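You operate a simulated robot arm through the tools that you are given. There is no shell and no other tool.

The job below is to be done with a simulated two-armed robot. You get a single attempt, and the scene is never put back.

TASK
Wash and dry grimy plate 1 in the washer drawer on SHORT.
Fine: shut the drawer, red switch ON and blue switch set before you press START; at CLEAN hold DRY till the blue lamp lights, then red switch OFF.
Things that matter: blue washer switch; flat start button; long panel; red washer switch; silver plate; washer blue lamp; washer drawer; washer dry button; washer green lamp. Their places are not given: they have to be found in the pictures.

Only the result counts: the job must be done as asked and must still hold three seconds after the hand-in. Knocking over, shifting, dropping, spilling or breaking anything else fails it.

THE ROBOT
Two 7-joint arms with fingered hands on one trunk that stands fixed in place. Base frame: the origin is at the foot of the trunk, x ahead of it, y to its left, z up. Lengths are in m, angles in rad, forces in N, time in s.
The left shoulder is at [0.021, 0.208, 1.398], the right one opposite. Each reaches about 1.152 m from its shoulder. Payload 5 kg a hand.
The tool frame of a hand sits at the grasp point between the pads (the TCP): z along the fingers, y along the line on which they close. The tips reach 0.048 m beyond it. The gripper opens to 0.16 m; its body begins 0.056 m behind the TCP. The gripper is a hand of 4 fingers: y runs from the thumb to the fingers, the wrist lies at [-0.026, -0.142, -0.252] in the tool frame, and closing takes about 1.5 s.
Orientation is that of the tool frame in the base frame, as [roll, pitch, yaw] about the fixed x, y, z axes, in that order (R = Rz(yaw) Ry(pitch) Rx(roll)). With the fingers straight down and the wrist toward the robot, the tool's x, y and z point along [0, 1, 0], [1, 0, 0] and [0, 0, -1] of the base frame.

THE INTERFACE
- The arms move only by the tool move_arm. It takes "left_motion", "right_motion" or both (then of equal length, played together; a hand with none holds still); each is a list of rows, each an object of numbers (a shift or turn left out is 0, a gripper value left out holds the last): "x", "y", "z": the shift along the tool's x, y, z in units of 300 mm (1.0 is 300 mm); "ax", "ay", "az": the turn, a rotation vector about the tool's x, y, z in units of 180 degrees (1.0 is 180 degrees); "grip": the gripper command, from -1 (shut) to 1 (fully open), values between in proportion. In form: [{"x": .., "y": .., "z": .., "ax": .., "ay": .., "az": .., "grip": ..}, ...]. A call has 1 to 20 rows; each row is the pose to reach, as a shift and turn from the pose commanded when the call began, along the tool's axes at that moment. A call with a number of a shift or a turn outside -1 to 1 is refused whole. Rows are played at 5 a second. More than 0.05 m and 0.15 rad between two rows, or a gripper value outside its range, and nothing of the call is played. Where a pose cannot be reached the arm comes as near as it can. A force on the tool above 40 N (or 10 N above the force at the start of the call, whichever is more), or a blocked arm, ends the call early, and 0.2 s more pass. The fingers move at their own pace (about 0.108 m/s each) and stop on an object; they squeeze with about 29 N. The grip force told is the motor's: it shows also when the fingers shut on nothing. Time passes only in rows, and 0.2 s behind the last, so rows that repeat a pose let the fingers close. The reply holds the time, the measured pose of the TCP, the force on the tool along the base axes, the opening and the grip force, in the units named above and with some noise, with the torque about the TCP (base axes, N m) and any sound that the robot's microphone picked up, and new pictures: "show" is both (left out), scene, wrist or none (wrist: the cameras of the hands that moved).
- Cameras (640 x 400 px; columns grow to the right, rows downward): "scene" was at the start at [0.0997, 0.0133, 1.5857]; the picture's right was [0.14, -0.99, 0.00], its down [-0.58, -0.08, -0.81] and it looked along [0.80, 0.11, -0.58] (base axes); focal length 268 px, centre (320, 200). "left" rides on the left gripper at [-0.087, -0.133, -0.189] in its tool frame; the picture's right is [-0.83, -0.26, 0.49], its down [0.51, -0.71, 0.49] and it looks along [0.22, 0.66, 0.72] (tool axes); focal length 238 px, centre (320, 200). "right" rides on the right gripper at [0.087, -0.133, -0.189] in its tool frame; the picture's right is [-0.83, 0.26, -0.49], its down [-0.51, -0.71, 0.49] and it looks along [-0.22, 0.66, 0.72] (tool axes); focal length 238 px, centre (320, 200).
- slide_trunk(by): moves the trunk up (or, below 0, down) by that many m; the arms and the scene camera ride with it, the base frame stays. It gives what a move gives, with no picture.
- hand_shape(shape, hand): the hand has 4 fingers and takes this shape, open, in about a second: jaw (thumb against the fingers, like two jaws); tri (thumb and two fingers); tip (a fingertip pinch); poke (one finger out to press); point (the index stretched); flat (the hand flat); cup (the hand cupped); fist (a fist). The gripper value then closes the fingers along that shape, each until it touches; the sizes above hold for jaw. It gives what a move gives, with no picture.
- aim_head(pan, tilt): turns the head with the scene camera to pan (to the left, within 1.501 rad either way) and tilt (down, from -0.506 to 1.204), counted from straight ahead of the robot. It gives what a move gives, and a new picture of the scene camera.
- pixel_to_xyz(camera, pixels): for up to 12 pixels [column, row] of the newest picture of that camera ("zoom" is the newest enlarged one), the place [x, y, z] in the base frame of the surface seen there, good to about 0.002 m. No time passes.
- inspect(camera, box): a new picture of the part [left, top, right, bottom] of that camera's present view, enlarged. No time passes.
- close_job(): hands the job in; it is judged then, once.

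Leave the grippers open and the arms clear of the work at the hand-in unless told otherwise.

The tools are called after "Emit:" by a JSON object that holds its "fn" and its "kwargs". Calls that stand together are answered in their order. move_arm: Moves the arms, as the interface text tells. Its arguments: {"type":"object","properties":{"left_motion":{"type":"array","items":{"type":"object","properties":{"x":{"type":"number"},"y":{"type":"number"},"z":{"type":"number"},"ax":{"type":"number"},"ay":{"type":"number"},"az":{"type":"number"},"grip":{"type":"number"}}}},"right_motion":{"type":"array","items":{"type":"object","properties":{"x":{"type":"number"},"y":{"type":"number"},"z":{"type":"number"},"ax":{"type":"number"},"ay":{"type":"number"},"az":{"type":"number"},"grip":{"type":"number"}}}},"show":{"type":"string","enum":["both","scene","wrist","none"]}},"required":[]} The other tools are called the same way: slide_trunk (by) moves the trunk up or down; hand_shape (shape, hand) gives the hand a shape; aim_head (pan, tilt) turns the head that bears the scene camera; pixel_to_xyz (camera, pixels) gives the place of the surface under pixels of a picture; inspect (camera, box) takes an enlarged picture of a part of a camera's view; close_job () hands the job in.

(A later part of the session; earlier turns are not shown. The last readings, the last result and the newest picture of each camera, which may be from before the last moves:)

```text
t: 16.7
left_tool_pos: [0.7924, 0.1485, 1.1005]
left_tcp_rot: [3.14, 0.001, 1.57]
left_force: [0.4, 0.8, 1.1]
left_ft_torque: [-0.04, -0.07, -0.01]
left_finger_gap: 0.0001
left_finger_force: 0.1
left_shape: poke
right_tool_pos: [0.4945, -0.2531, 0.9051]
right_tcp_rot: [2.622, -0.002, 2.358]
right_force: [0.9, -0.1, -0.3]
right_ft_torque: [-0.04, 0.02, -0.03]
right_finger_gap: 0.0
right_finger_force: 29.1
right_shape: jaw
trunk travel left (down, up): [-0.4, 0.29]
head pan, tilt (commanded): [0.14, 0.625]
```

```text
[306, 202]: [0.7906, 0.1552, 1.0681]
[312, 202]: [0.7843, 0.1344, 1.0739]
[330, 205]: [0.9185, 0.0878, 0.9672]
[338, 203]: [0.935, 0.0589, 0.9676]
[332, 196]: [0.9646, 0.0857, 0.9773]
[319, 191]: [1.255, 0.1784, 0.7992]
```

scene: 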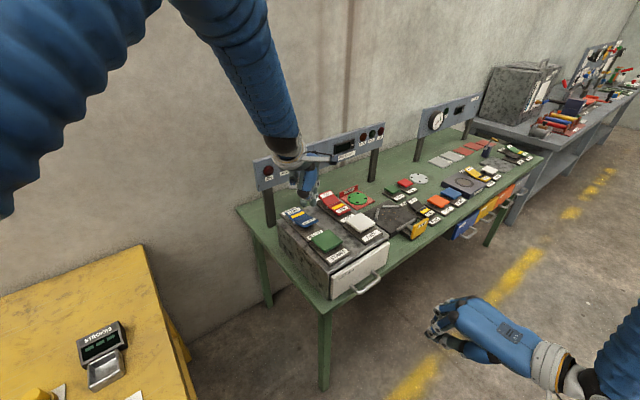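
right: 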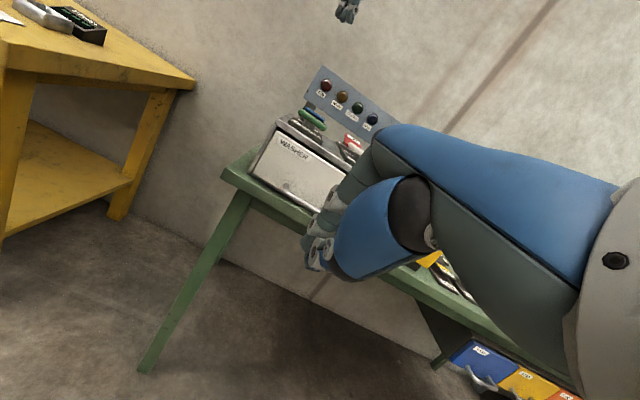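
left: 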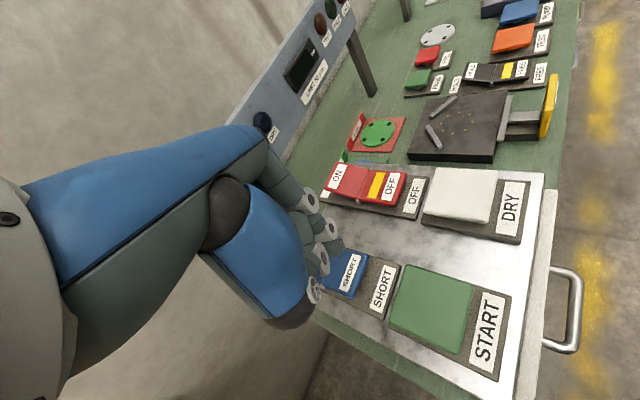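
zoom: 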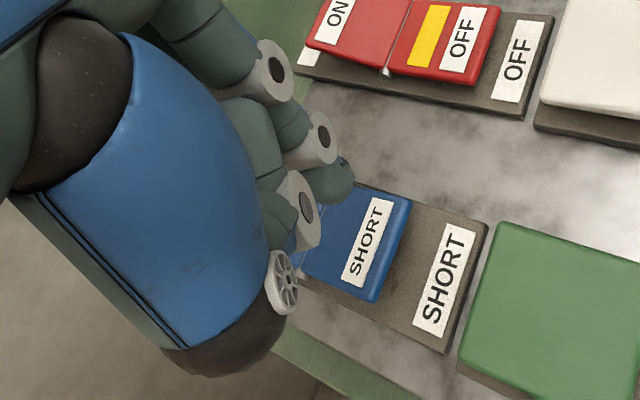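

The tips line up with the SHORT half. I'll shift about 8 mm toward the hinge for a safe contact and press down slowly, with the tip ending near z 0.968.

Emit:
{"fn": "move_arm", "kwargs": {"left_motion": [{"x": 0.0217, "y": 0.018, "z": 0.08}, {"x": 0.0217, "y": 0.018, "z": 0.16}, {"x": 0.0217, "y": 0.018, "z": 0.19}, {"x": 0.0217, "y": 0.018, "z": 0.21}, {"x": 0.0217, "y": 0.018, "z": 0.23}, {"x": 0.0217, "y": 0.018, "z": 0.245}, {"x": 0.0217, "y": 0.018, "z": 0.26}, {"x": 0.0217, "y": 0.018, "z": 0.272}, {"x": 0.0217, "y": 0.018, "z": 0.283}], "show": "both"}}

```text
t: 18.7
left_tool_pos: [0.798, 0.156, 1.0179]
left_tcp_rot: [3.14, 0.0, 1.572]
left_force: [0.3, 0.3, 9.2]
left_ft_torque: [0.2, -0.05, -0.04]
left_finger_gap: 0.0001
left_finger_force: 0.1
left_shape: poke
right_tool_pos: [0.4949, -0.2538, 0.9047]
right_tcp_rot: [2.62, -0.002, 2.355]
right_force: [-0.7, -0.3, 0.0]
right_ft_torque: [0.01, -0.02, 0.02]
right_finger_gap: 0.0
right_finger_force: 28.5
right_shape: jaw
trunk travel left (down, up): [-0.4, 0.29]
head pan, tilt (commanded): [0.14, 0.625]
```

scene: 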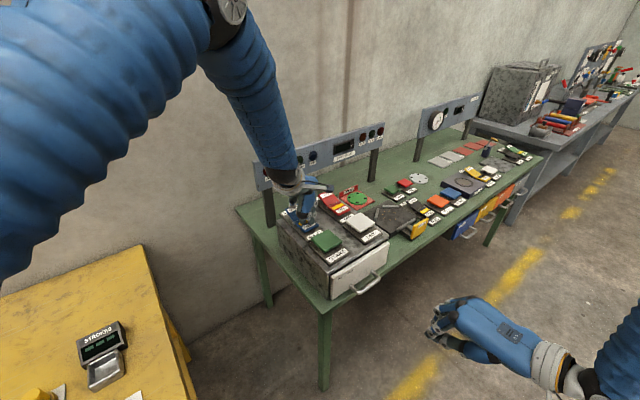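
left: 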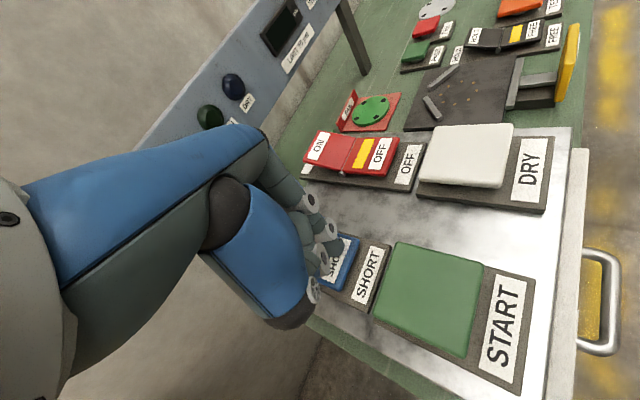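

The force is 9 N. I'll look at whether the rocker has tipped.

Emit:
{"fn": "inspect", "kwargs": {"camera": "scene", "box": [265, 170, 355, 260]}}

Emit:
{"fn": "inspect", "kwargs": {"camera": "left", "box": [270, 170, 430, 330]}}

```text
4.44 times, centred on (310, 215) of scene
```

zoom: 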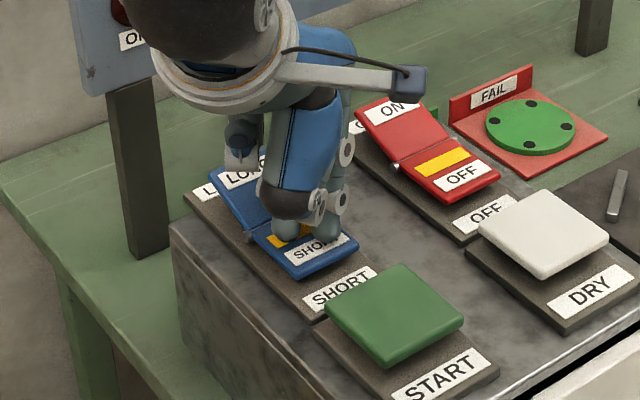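

```text
2.50 times, centred on (350, 250) of left
```

zoom: 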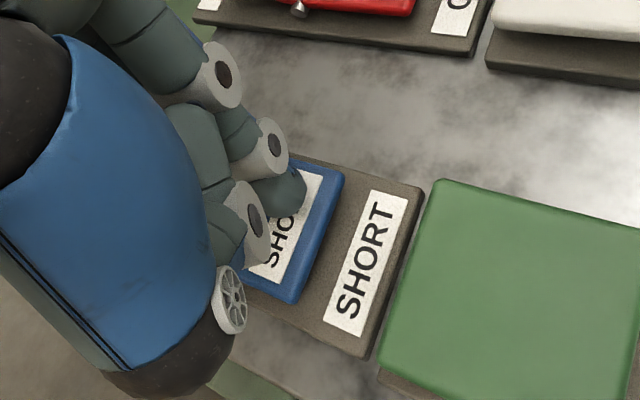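

The yellow stripe now shows on the SHORT half, so blue is set to SHORT. I'll lift off and move over the red rocker's ON half at about (0.955, 0.104).

Emit:
{"fn": "move_arm", "kwargs": {"left_motion": [{"z": -0.06}, {"z": -0.16}, {"z": -0.28}, {"x": -0.03, "y": 0.1, "z": -0.32}, {"x": -0.065, "y": 0.2, "z": -0.32}, {"x": -0.1, "y": 0.31, "z": -0.32}, {"x": -0.135, "y": 0.42, "z": -0.32}, {"x": -0.17, "y": 0.527, "z": -0.32}, {"x": -0.17, "y": 0.527, "z": -0.32}], "show": "both"}}

Emit:
{"fn": "inspect", "kwargs": {"camera": "scene", "box": [265, 150, 375, 260]}}

```text
t: 20.7
left_tool_pos: [0.9555, 0.105, 1.1122]
left_tcp_rot: [-3.141, -0.003, 1.572]
left_force: [-0.1, 0.1, 2.2]
left_ft_torque: [-0.01, -0.02, 0.02]
left_finger_gap: 0.0001
left_finger_force: 0.1
left_shape: poke
right_tool_pos: [0.4946, -0.254, 0.9052]
right_tcp_rot: [2.619, -0.001, 2.357]
right_force: [-0.3, 0.3, 0.0]
right_ft_torque: [-0.04, -0.03, -0.04]
right_finger_gap: 0.0
right_finger_force: 28.6
right_shape: jaw
trunk travel left (down, up): [-0.4, 0.29]
head pan, tilt (commanded): [0.14, 0.625]
```

scene: 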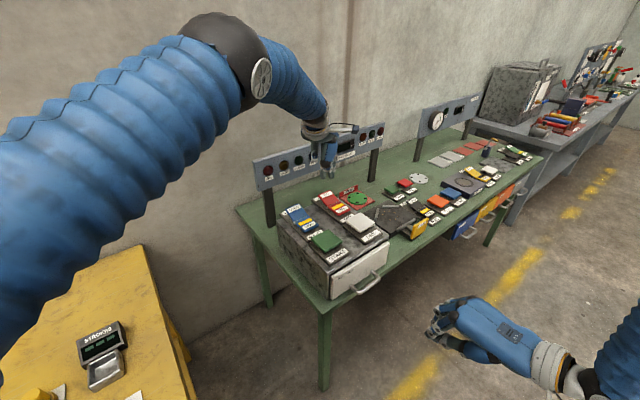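
left: 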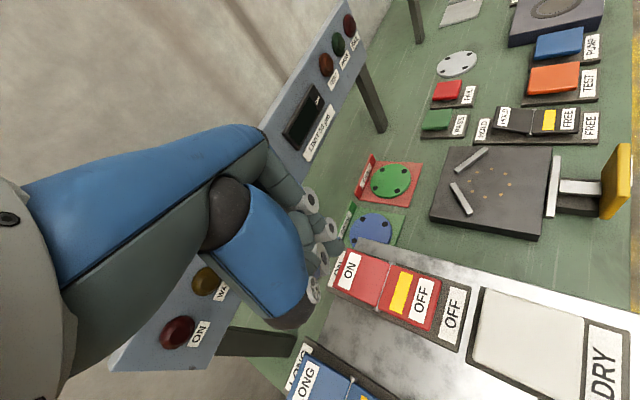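

```text
3.64 times, centred on (320, 205) of scene
```

zoom: 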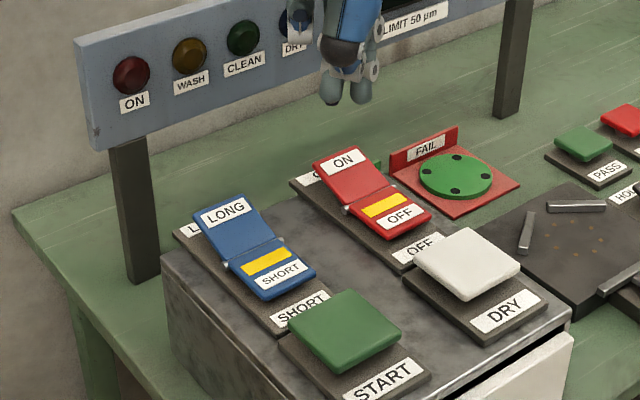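

Blue is confirmed at SHORT (LONG end up). I'll check what stands near the red rocker, the PASS tray, so the hand does not touch it on the way down.

Emit:
{"fn": "pixel_to_xyz", "kwargs": {"camera": "left", "pixels": [[350, 206], [345, 222], [370, 228], [372, 158], [365, 180], [390, 180], [348, 270], [365, 290], [325, 255], [310, 290]]}}

Emit:
{"fn": "inspect", "kwargs": {"camera": "left", "box": [260, 150, 460, 350]}}

```text
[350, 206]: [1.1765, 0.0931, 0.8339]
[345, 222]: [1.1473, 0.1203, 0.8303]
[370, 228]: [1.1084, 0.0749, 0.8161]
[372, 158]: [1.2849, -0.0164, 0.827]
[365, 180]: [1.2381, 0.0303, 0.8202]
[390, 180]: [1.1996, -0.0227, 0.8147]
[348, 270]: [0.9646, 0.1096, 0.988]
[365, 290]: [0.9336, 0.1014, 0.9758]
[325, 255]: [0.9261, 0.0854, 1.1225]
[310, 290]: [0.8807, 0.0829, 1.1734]
```

```text
2.00 times, centred on (360, 250) of left
```

zoom: 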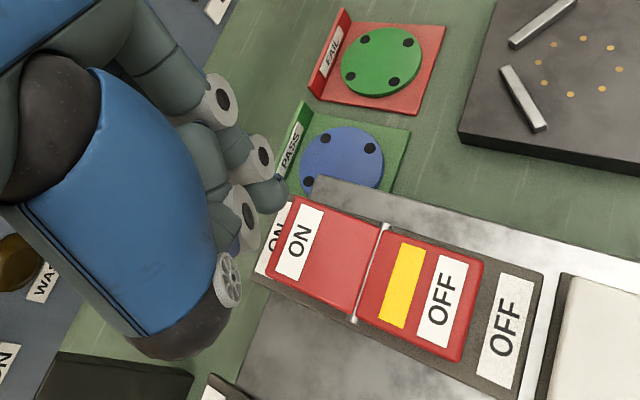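

The trays sit low at z about 0.83 and are well clear. Pressing the red ON half now.

Emit:
{"fn": "move_arm", "kwargs": {"left_motion": [{"z": 0.09}, {"z": 0.18}, {"z": 0.23}, {"z": 0.25}, {"z": 0.265}, {"z": 0.28}, {"z": 0.295}, {"z": 0.308}, {"z": 0.32}], "show": "scene"}}

Emit:
{"fn": "inspect", "kwargs": {"camera": "scene", "box": [260, 140, 380, 260]}}

Emit:
{"fn": "inspect", "kwargs": {"camera": "left", "box": [100, 100, 640, 400]}}

```text
t: 22.7
left_tool_pos: [0.9561, 0.1037, 1.0181]
left_tcp_rot: [3.136, 0.0, 1.574]
left_force: [0.5, -0.2, 6.1]
left_ft_torque: [0.17, -0.04, 0.02]
left_finger_gap: 0.0001
left_finger_force: 0.0
left_shape: poke
right_tool_pos: [0.4953, -0.2535, 0.9041]
right_tcp_rot: [2.619, -0.002, 2.358]
right_force: [0.0, 0.5, -0.8]
right_ft_torque: [0.02, -0.01, 0.0]
right_finger_gap: 0.0
right_finger_force: 29.1
right_shape: jaw
trunk travel left (down, up): [-0.4, 0.29]
head pan, tilt (commanded): [0.14, 0.625]
```

scene: 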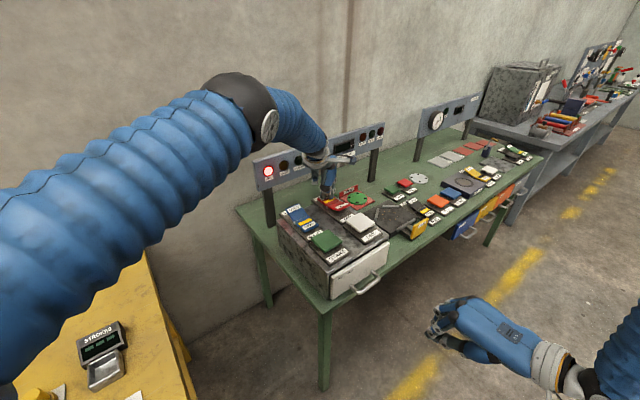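

```text
3.33 times, centred on (320, 200) of scene
```

zoom: 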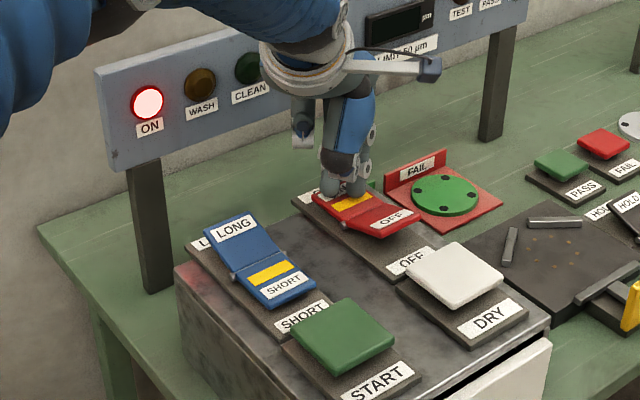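

```text
1.19 times, centred on (370, 250) of left
```

zoom: 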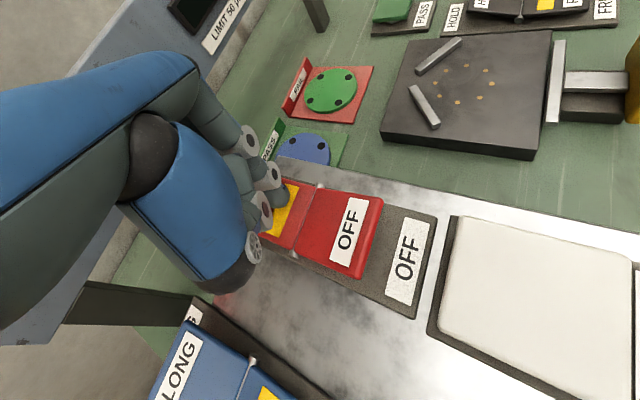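

The red ON lamp is lit. Next I'll lift off and move over the START cap at (0.722, 0.077).

Emit:
{"fn": "move_arm", "kwargs": {"left_motion": [{"z": -0.06}, {"z": -0.17}, {"z": -0.3}, {"x": -0.015, "y": -0.13, "z": -0.33}, {"x": -0.03, "y": -0.26, "z": -0.33}, {"x": -0.045, "y": -0.39, "z": -0.33}, {"x": -0.06, "y": -0.52, "z": -0.33}, {"x": -0.075, "y": -0.65, "z": -0.3}, {"x": -0.09, "y": -0.78, "z": -0.25}, {"x": -0.09, "y": -0.78, "z": -0.25}], "show": "both"}}

Emit:
{"fn": "inspect", "kwargs": {"camera": "scene", "box": [250, 120, 390, 260]}}

```text
t: 24.9
left_tool_pos: [0.7233, 0.077, 1.0896]
left_tcp_rot: [-3.139, 0.0, 1.576]
left_force: [0.2, 0.5, -1.0]
left_ft_torque: [-0.05, 0.06, -0.03]
left_finger_gap: 0.0
left_finger_force: 0.0
left_shape: poke
right_tool_pos: [0.4947, -0.2534, 0.9045]
right_tcp_rot: [2.621, -0.004, 2.356]
right_force: [0.4, 0.0, 0.1]
right_ft_torque: [-0.06, 0.04, 0.02]
right_finger_gap: 0.0001
right_finger_force: 28.9
right_shape: jaw
trunk travel left (down, up): [-0.4, 0.29]
head pan, tilt (commanded): [0.14, 0.625]
```

scene: 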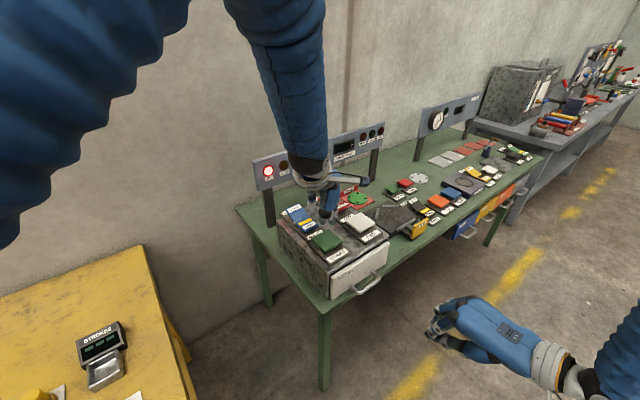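
left: 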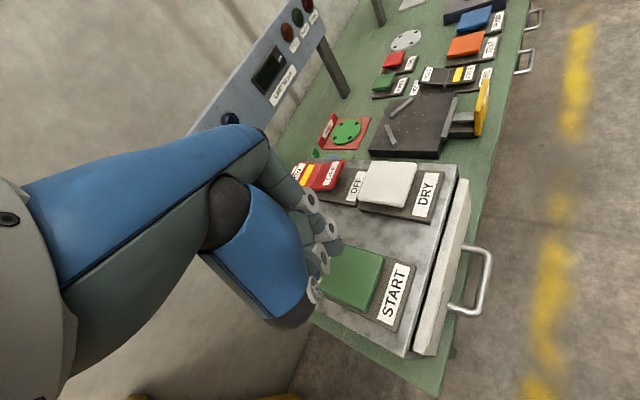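

```text
2.86 times, centred on (320, 190) of scene
```

zoom: 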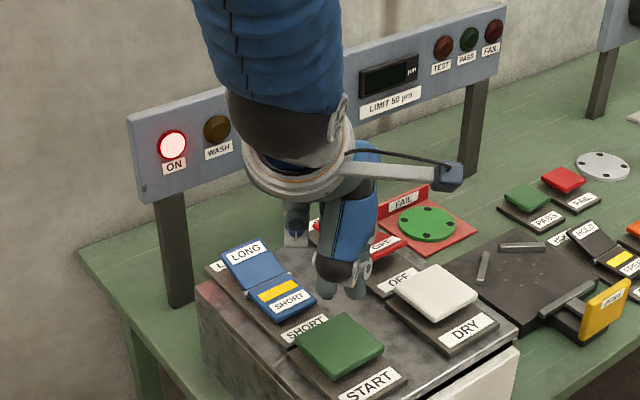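

Red is on and blue is at SHORT. Before pressing START I'll make sure the drawer front is still fully seated by measuring its place against the washer's front edge.

Emit:
{"fn": "inspect", "kwargs": {"camera": "left", "box": [380, 160, 510, 390]}}

Emit:
{"fn": "pixel_to_xyz", "kwargs": {"camera": "left", "pixels": [[430, 320], [445, 270], [458, 220], [412, 350], [440, 250], [457, 180], [465, 185]]}}

Emit:
{"fn": "pixel_to_xyz", "kwargs": {"camera": "scene", "pixels": [[345, 275], [345, 285], [370, 262], [385, 250], [335, 290], [330, 272], [386, 240]]}}

```text
1.74 times, centred on (445, 275) of left
```

zoom: 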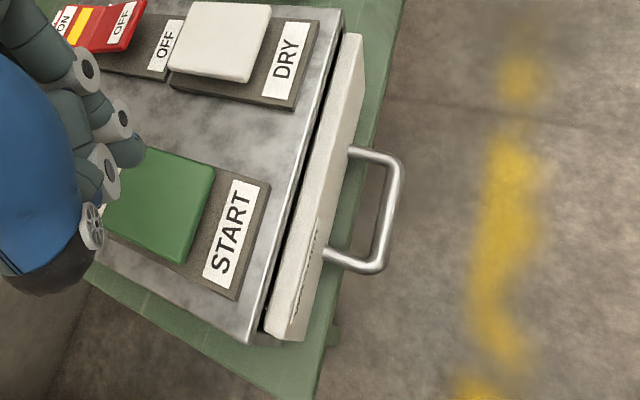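

```text
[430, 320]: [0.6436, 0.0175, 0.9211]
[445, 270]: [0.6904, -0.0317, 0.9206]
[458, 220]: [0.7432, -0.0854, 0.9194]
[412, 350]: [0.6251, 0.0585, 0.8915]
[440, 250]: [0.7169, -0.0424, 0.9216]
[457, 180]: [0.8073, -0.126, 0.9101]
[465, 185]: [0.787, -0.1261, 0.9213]
```

```text
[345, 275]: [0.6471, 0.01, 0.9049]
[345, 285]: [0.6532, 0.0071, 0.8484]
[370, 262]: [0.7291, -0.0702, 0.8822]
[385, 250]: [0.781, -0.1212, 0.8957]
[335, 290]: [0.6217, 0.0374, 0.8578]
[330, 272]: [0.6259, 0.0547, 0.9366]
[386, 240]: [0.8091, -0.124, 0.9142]
```

Emit:
{"fn": "pixel_to_xyz", "kwargs": {"camera": "zoom", "pixels": [[290, 200], [296, 200], [300, 200], [304, 200], [308, 200], [312, 200], [316, 200], [322, 200], [328, 200], [334, 200], [270, 310], [262, 320]]}}

```text
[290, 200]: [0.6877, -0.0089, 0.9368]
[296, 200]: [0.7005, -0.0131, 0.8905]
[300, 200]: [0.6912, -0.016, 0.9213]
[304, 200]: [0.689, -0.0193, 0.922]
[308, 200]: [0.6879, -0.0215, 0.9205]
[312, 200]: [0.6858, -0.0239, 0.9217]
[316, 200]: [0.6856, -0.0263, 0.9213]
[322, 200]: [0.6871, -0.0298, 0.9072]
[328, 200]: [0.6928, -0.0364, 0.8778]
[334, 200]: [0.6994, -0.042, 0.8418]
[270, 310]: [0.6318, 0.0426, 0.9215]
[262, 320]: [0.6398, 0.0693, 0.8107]
```

The face is within 2–3 mm of the washer front and hasn't moved since it hit the stop, so the drawer is shut. Now pressing START straight down: contact is expected at about 0.063 m of descent, and I'll go a little further with small steps.

Emit:
{"fn": "move_arm", "kwargs": {"left_motion": [{"z": 0.08}, {"z": 0.16}, {"z": 0.195}, {"z": 0.21}, {"z": 0.22}, {"z": 0.23}, {"z": 0.24}, {"z": 0.25}, {"z": 0.25}], "show": "both"}}

```text
t: 26.9
left_tool_pos: [0.722, 0.0769, 1.0146]
left_tcp_rot: [3.14, -0.001, 1.572]
left_force: [1.1, -0.6, 4.3]
left_ft_torque: [0.06, 0.0, 0.01]
left_finger_gap: 0.0001
left_finger_force: 0.0
left_shape: poke
right_tool_pos: [0.4944, -0.2528, 0.9051]
right_tcp_rot: [2.619, -0.001, 2.355]
right_force: [-0.7, -0.1, 0.3]
right_ft_torque: [0.02, -0.03, -0.02]
right_finger_gap: 0.0
right_finger_force: 29.5
right_shape: jaw
trunk travel left (down, up): [-0.4, 0.29]
head pan, tilt (commanded): [0.14, 0.625]
heard: click
```

scene: 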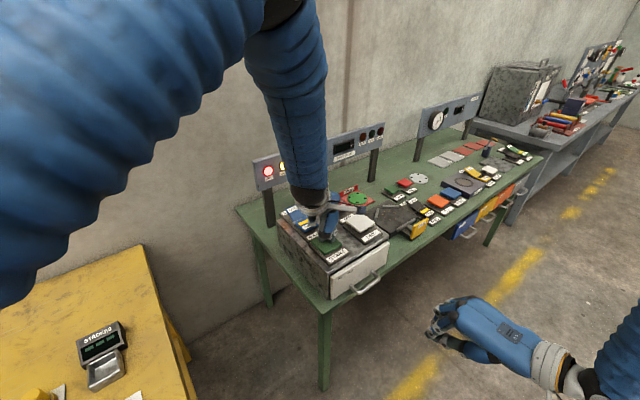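
left: 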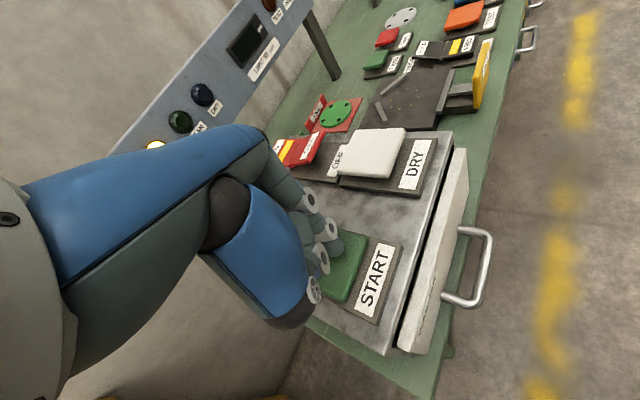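

A click was heard and the yellow WASH lamp is lit. I'll release START and move to hover over DRY at (0.824, -0.026) while the wash runs.

Emit:
{"fn": "move_arm", "kwargs": {"left_motion": [{"z": -0.05}, {"z": -0.14}, {"z": -0.22}, {"x": -0.085, "y": 0.085, "z": -0.25}, {"x": -0.17, "y": 0.17, "z": -0.25}, {"x": -0.255, "y": 0.255, "z": -0.25}, {"x": -0.343, "y": 0.335, "z": -0.22}, {"x": -0.343, "y": 0.335, "z": -0.2}], "show": "both"}}

Emit:
{"fn": "inspect", "kwargs": {"camera": "right", "box": [260, 40, 420, 200]}}

Emit:
{"fn": "inspect", "kwargs": {"camera": "scene", "box": [240, 120, 400, 270]}}

```text
t: 28.7
left_tool_pos: [0.8216, -0.0215, 1.0768]
left_tcp_rot: [3.141, 0.003, 1.574]
left_force: [0.9, 0.8, 0.2]
left_ft_torque: [-0.11, -0.01, -0.03]
left_finger_gap: 0.0
left_finger_force: 0.1
left_shape: poke
left hand out of reach, approached as far as the arm can: row 4
right_tool_pos: [0.4962, -0.2523, 0.9049]
right_tcp_rot: [2.622, -0.002, 2.36]
right_force: [-0.3, 0.9, 0.9]
right_ft_torque: [-0.1, 0.01, -0.03]
right_finger_gap: 0.0
right_finger_force: 29.0
right_shape: jaw
trunk travel left (down, up): [-0.4, 0.29]
head pan, tilt (commanded): [0.14, 0.625]
```

scene: 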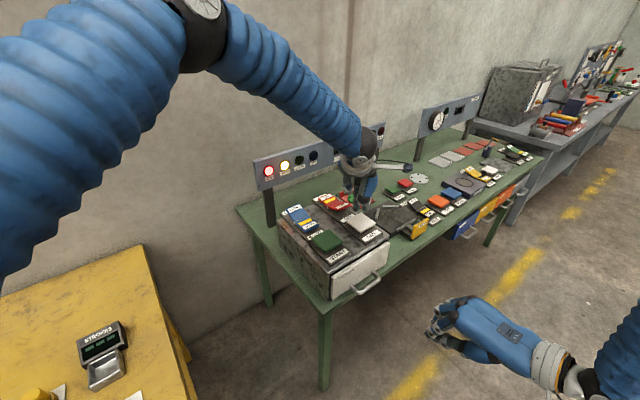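
left: 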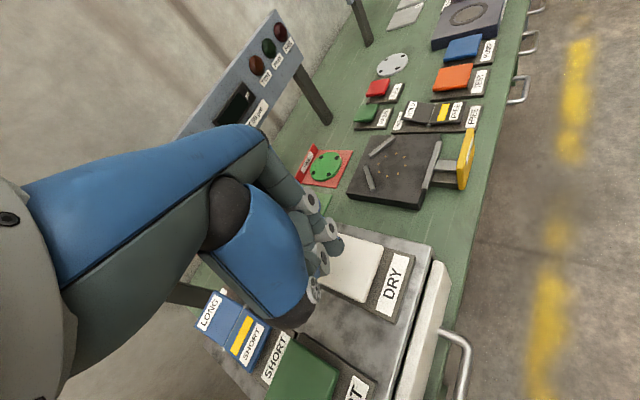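

```text
2.50 times, centred on (340, 120) of right
```

zoom: 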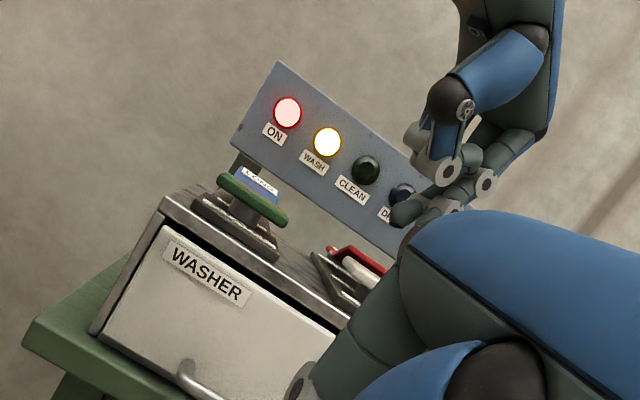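

```text
2.67 times, centred on (320, 195) of scene
```

zoom: 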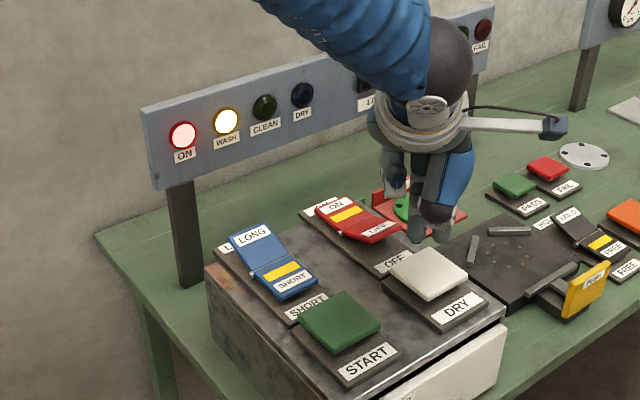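

The scene view shows all four washer lamps: ON and WASH lit, CLEAN and DRY dark. I'll hold over DRY and wait for CLEAN.

Emit:
{"fn": "move_arm", "kwargs": {"left_motion": [{}, {}, {}, {}, {}, {}, {}, {}, {}, {}], "show": "scene"}}

Emit:
{"fn": "inspect", "kwargs": {"camera": "scene", "box": [240, 120, 400, 270]}}

```text
t: 30.9
left_tool_pos: [0.8219, -0.025, 1.075]
left_tcp_rot: [3.141, -0.001, 1.572]
left_force: [-0.9, 0.6, -0.8]
left_ft_torque: [-0.02, 0.02, -0.03]
left_finger_gap: 0.0002
left_finger_force: 0.0
left_shape: poke
right_tool_pos: [0.4947, -0.254, 0.9043]
right_tcp_rot: [2.621, -0.001, 2.356]
right_force: [0.0, 0.6, -0.7]
right_ft_torque: [-0.01, -0.01, -0.03]
right_finger_gap: 0.0
right_finger_force: 28.5
right_shape: jaw
trunk travel left (down, up): [-0.4, 0.29]
head pan, tilt (commanded): [0.14, 0.625]
```

scene: 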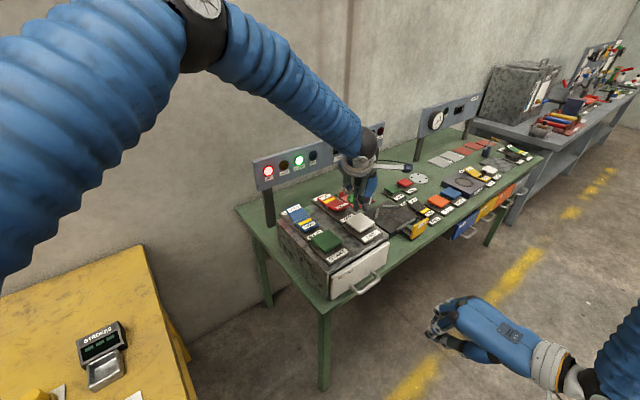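

```text
2.67 times, centred on (320, 195) of scene
```

zoom: 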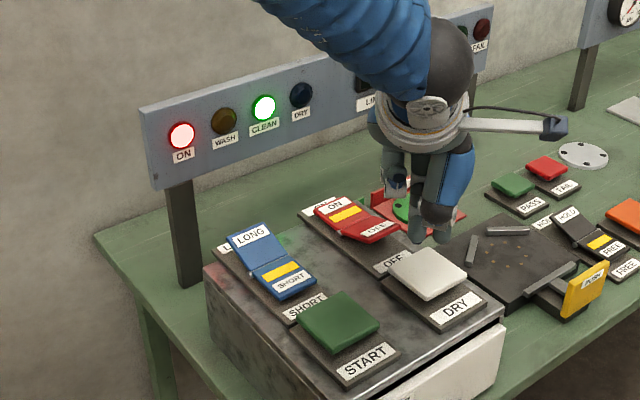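

The green CLEAN lamp is lit. Now I press DRY down and hold it, watching for the blue lamp.

Emit:
{"fn": "move_arm", "kwargs": {"left_motion": [{"z": 0.06}, {"z": 0.12}, {"z": 0.145}, {"z": 0.16}, {"z": 0.17}, {"z": 0.18}, {"z": 0.19}, {"z": 0.2}, {"z": 0.203}, {"z": 0.203}, {"z": 0.203}, {"z": 0.203}], "show": "scene"}}

Emit:
{"fn": "inspect", "kwargs": {"camera": "scene", "box": [240, 120, 400, 270]}}

```text
t: 33.5
left_tool_pos: [0.8219, -0.025, 1.0163]
left_tcp_rot: [3.141, -0.001, 1.575]
left_force: [3.9, -1.6, 11.6]
left_ft_torque: [0.22, -0.17, -0.05]
left_finger_gap: 0.0
left_finger_force: 0.1
left_shape: poke
right_tool_pos: [0.495, -0.2534, 0.9052]
right_tcp_rot: [2.619, -0.003, 2.356]
right_force: [0.1, 0.6, 0.2]
right_ft_torque: [-0.01, 0.04, 0.0]
right_finger_gap: 0.0
right_finger_force: 29.2
right_shape: jaw
trunk travel left (down, up): [-0.4, 0.29]
head pan, tilt (commanded): [0.14, 0.625]
heard: click
```

scene: 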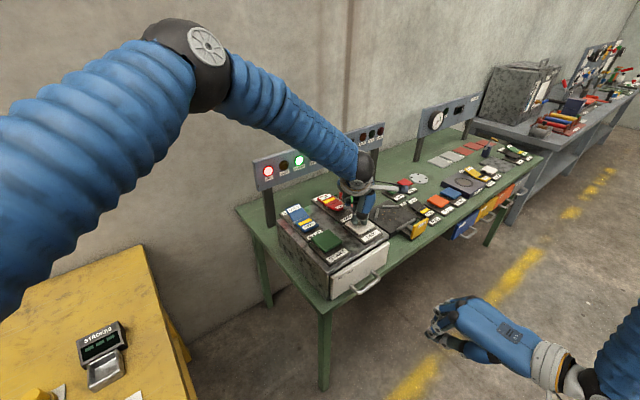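

```text
2.67 times, centred on (320, 195) of scene
```

zoom: 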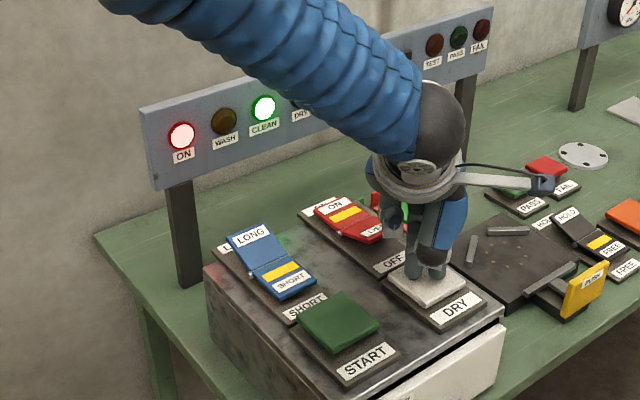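

DRY clicked and is held. The arm now covers the DRY lamp in the scene view, so I'll look with the right wrist camera.

Emit:
{"fn": "inspect", "kwargs": {"camera": "right", "box": [300, 60, 400, 160]}}

Emit:
{"fn": "inspect", "kwargs": {"camera": "scene", "box": [280, 130, 350, 190]}}

Emit:
{"fn": "inspect", "kwargs": {"camera": "left", "box": [0, 0, 640, 400]}}

```text
4.00 times, centred on (350, 110) of right
```

zoom: 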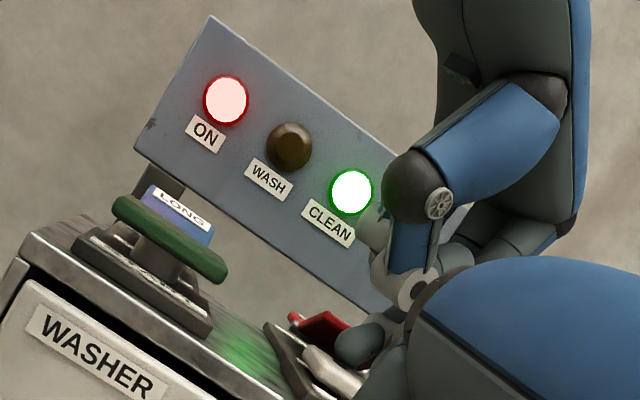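

```text
6.67 times, centred on (315, 160) of scene
```

zoom: 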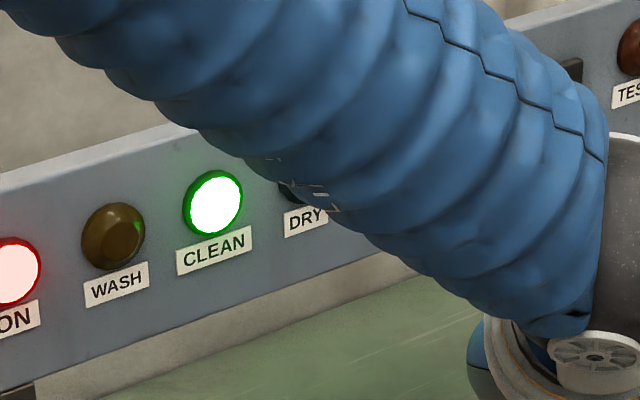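

```text
1.00 times, centred on (320, 200) of left (not enlarged: the box is as wide or as high as the picture)
```

zoom: 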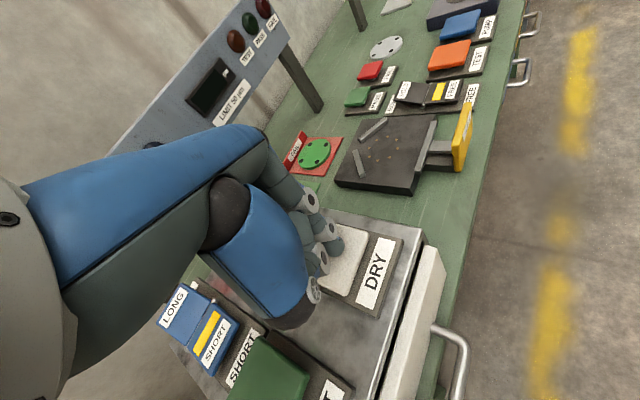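

A sliver of the DRY lamp is visible at scene pixel (310,158), still dark. I'll keep holding about a second at a time and check that sliver.

Emit:
{"fn": "move_arm", "kwargs": {"left_motion": [{}, {}, {}, {}], "show": "scene"}}

Emit:
{"fn": "inspect", "kwargs": {"camera": "scene", "box": [280, 130, 350, 190]}}

```text
t: 34.5
left_tool_pos: [0.8214, -0.0255, 1.015]
left_tcp_rot: [3.141, 0.001, 1.575]
left_force: [4.2, -2.7, 15.2]
left_ft_torque: [0.24, -0.18, -0.1]
left_finger_gap: 0.0002
left_finger_force: 0.1
left_shape: poke
right_tool_pos: [0.4944, -0.2532, 0.9044]
right_tcp_rot: [2.62, 0.001, 2.355]
right_force: [0.1, -0.3, 0.3]
right_ft_torque: [-0.04, -0.01, 0.0]
right_finger_gap: 0.0001
right_finger_force: 29.1
right_shape: jaw
trunk travel left (down, up): [-0.4, 0.29]
head pan, tilt (commanded): [0.14, 0.625]
```

scene: 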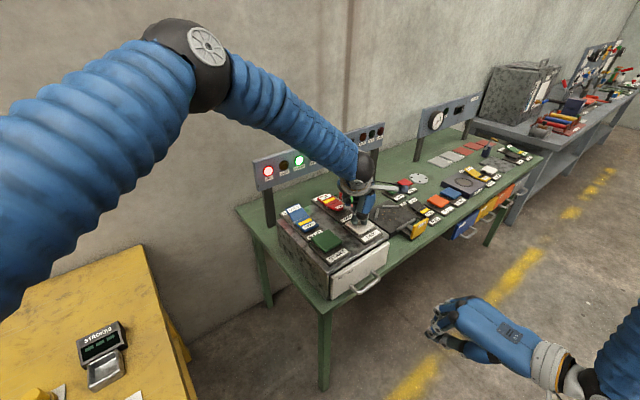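

```text
6.67 times, centred on (315, 160) of scene
```

zoom: 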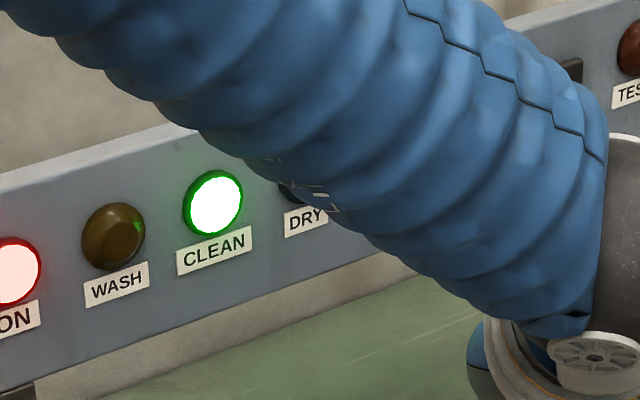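

Still dark, with DRY firmly held at about 15 N. I'll keep holding.

Emit:
{"fn": "move_arm", "kwargs": {"left_motion": [{}, {}, {}, {}], "show": "scene"}}

Emit:
{"fn": "inspect", "kwargs": {"camera": "scene", "box": [280, 130, 350, 190]}}

```text
t: 35.5
left_tool_pos: [0.8207, -0.0247, 1.0153]
left_tcp_rot: [3.141, -0.001, 1.573]
left_force: [4.7, -1.0, 16.0]
left_ft_torque: [0.27, -0.22, -0.13]
left_finger_gap: 0.0
left_finger_force: 0.0
left_shape: poke
right_tool_pos: [0.4949, -0.2538, 0.9053]
right_tcp_rot: [2.619, -0.001, 2.357]
right_force: [-0.3, 0.8, -0.2]
right_ft_torque: [0.0, 0.02, 0.0]
right_finger_gap: 0.0002
right_finger_force: 28.8
right_shape: jaw
trunk travel left (down, up): [-0.4, 0.29]
head pan, tilt (commanded): [0.14, 0.625]
```

scene: 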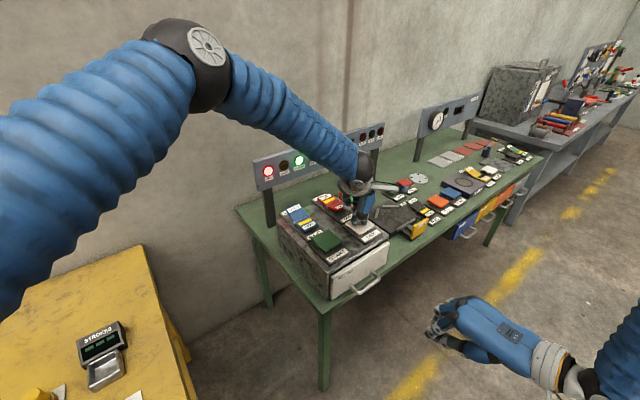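

```text
6.67 times, centred on (315, 160) of scene
```

zoom: 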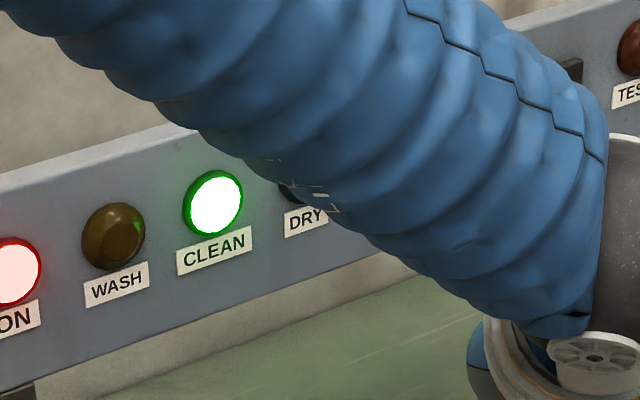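

No blue light yet. Still holding DRY.

Emit:
{"fn": "move_arm", "kwargs": {"left_motion": [{}, {}, {}, {}, {}], "show": "scene"}}

Emit:
{"fn": "inspect", "kwargs": {"camera": "scene", "box": [280, 130, 350, 190]}}

Emit:
{"fn": "inspect", "kwargs": {"camera": "left", "box": [100, 60, 340, 220]}}

```text
t: 36.7
left_tool_pos: [0.8218, -0.025, 1.0159]
left_tcp_rot: [-3.141, 0.0, 1.572]
left_force: [5.9, -1.6, 17.7]
left_ft_torque: [0.31, -0.22, -0.15]
left_finger_gap: 0.0001
left_finger_force: 0.2
left_shape: poke
right_tool_pos: [0.4939, -0.2534, 0.9042]
right_tcp_rot: [2.62, -0.002, 2.357]
right_force: [0.9, 0.6, 0.1]
right_ft_torque: [0.04, -0.01, 0.0]
right_finger_gap: 0.0002
right_finger_force: 29.1
right_shape: jaw
trunk travel left (down, up): [-0.4, 0.29]
head pan, tilt (commanded): [0.14, 0.625]
```

scene: 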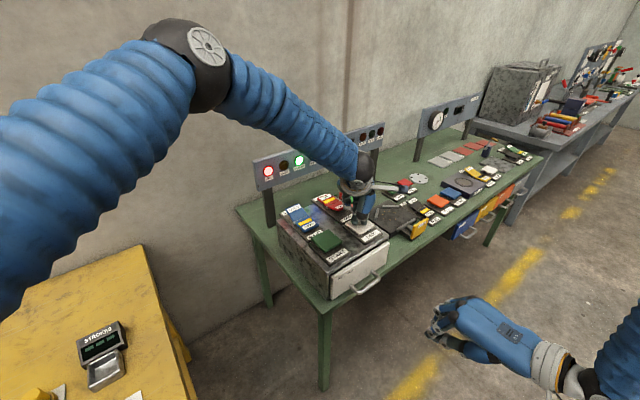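

```text
6.67 times, centred on (315, 160) of scene
```

zoom: 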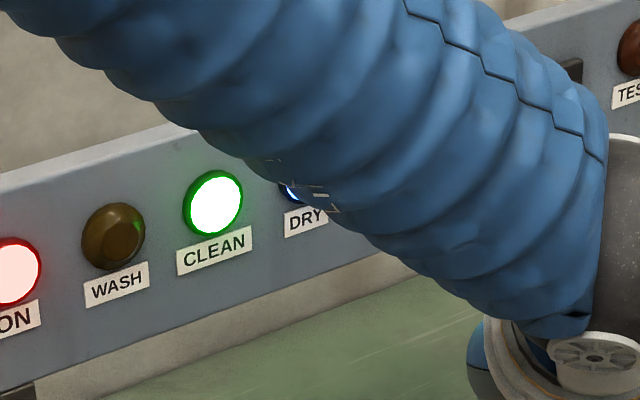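

```text
2.50 times, centred on (220, 140) of left
```

zoom: 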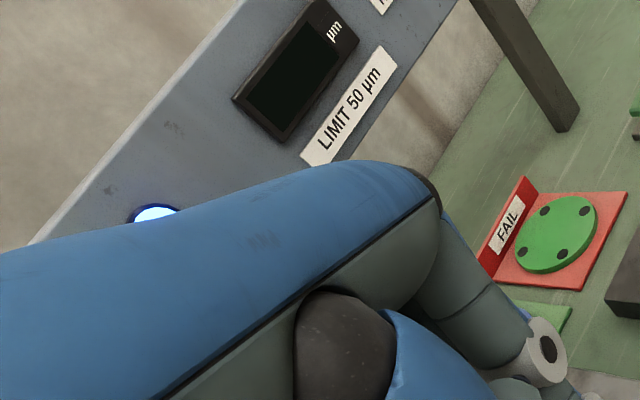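

The blue DRY lamp is lit: blue sliver at scene (310,158) and a bright blue lamp in the left camera. I'll release DRY and move over the raised OFF half of the red rocker at about (0.903, 0.050).

Emit:
{"fn": "move_arm", "kwargs": {"left_motion": [{"z": -0.06}, {"z": -0.16}, {"z": -0.27}, {"x": 0.063, "y": 0.068, "z": -0.28}, {"x": 0.125, "y": 0.136, "z": -0.28}, {"x": 0.188, "y": 0.204, "z": -0.28}, {"x": 0.25, "y": 0.272, "z": -0.28}, {"x": 0.25, "y": 0.272, "z": -0.28}], "show": "both"}}

Emit:
{"fn": "inspect", "kwargs": {"camera": "scene", "box": [240, 120, 400, 270]}}

Emit:
{"fn": "inspect", "kwargs": {"camera": "left", "box": [260, 160, 460, 360]}}

```text
t: 38.5
left_tool_pos: [0.9026, 0.0489, 1.1004]
left_tcp_rot: [-3.139, -0.001, 1.573]
left_force: [-0.3, -0.8, -0.2]
left_ft_torque: [0.06, -0.05, 0.03]
left_finger_gap: 0.0001
left_finger_force: 0.0
left_shape: poke
right_tool_pos: [0.495, -0.2544, 0.904]
right_tcp_rot: [2.62, -0.001, 2.355]
right_force: [-0.3, -0.3, -0.2]
right_ft_torque: [0.01, -0.04, -0.02]
right_finger_gap: 0.0001
right_finger_force: 28.9
right_shape: jaw
trunk travel left (down, up): [-0.4, 0.29]
head pan, tilt (commanded): [0.14, 0.625]
```

scene: 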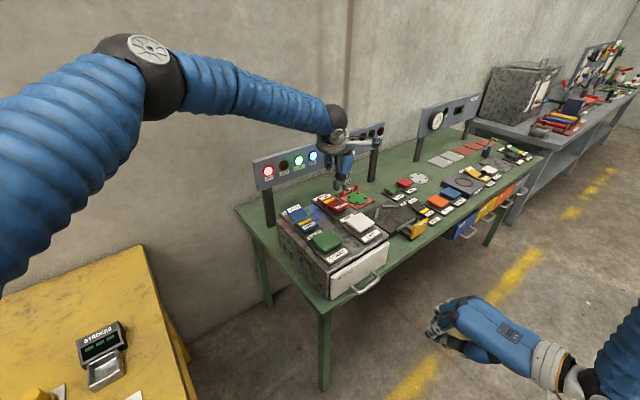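
left: 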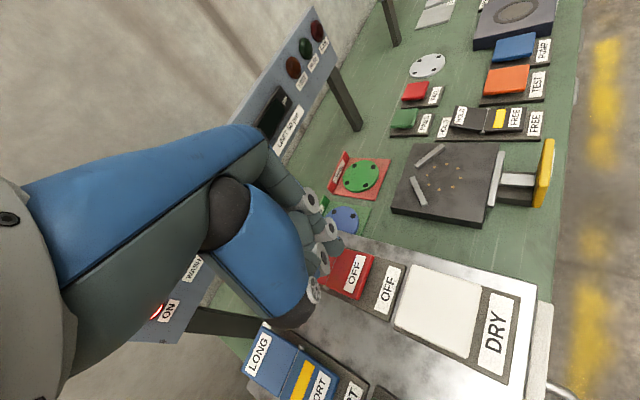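

```text
2.67 times, centred on (320, 195) of scene
```

zoom: 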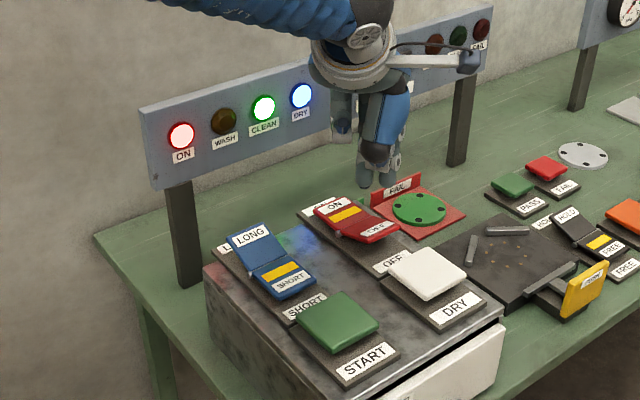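

```text
2.00 times, centred on (360, 260) of left
```

zoom: 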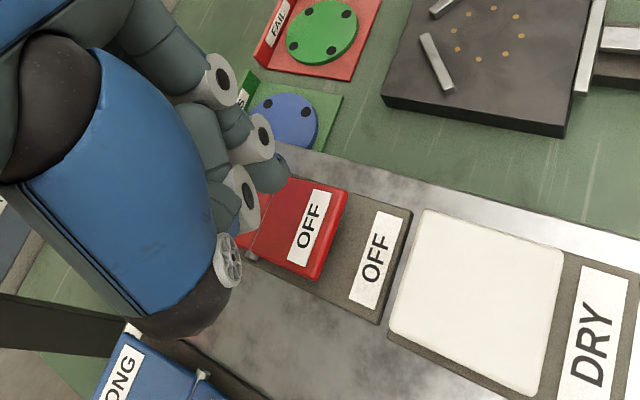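

ON, CLEAN and DRY lamps are all lit and the tips are over the OFF half. Pressing OFF down to the same depth as the other rocker presses.

Emit:
{"fn": "move_arm", "kwargs": {"left_motion": [{"z": 0.08}, {"z": 0.16}, {"z": 0.19}, {"z": 0.21}, {"z": 0.23}, {"z": 0.245}, {"z": 0.26}, {"z": 0.272}, {"z": 0.28}], "show": "scene"}}

Emit:
{"fn": "inspect", "kwargs": {"camera": "scene", "box": [240, 120, 400, 270]}}

```text
t: 40.5
left_tool_pos: [0.9035, 0.0516, 1.0165]
left_tcp_rot: [3.138, -0.002, 1.574]
left_force: [1.2, -0.1, 13.4]
left_ft_torque: [0.28, -0.01, -0.07]
left_finger_gap: 0.0
left_finger_force: 0.0
left_shape: poke
right_tool_pos: [0.4947, -0.2537, 0.905]
right_tcp_rot: [2.62, -0.002, 2.356]
right_force: [0.6, 0.0, 0.5]
right_ft_torque: [-0.02, 0.02, 0.0]
right_finger_gap: 0.0
right_finger_force: 29.4
right_shape: jaw
trunk travel left (down, up): [-0.4, 0.29]
head pan, tilt (commanded): [0.14, 0.625]
```

scene: 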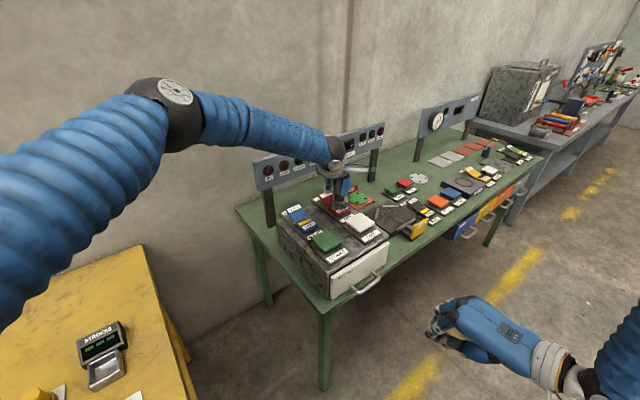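

```text
2.67 times, centred on (320, 195) of scene
```

zoom: 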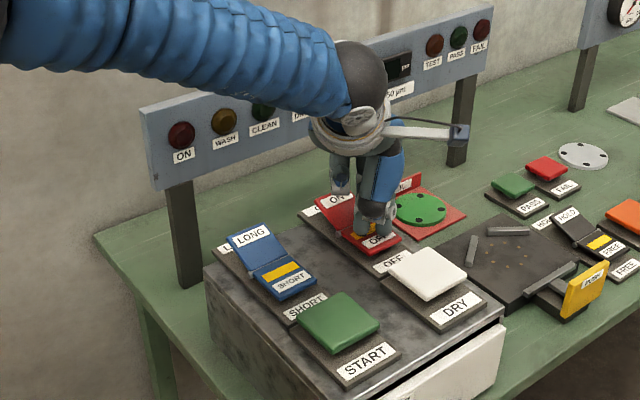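

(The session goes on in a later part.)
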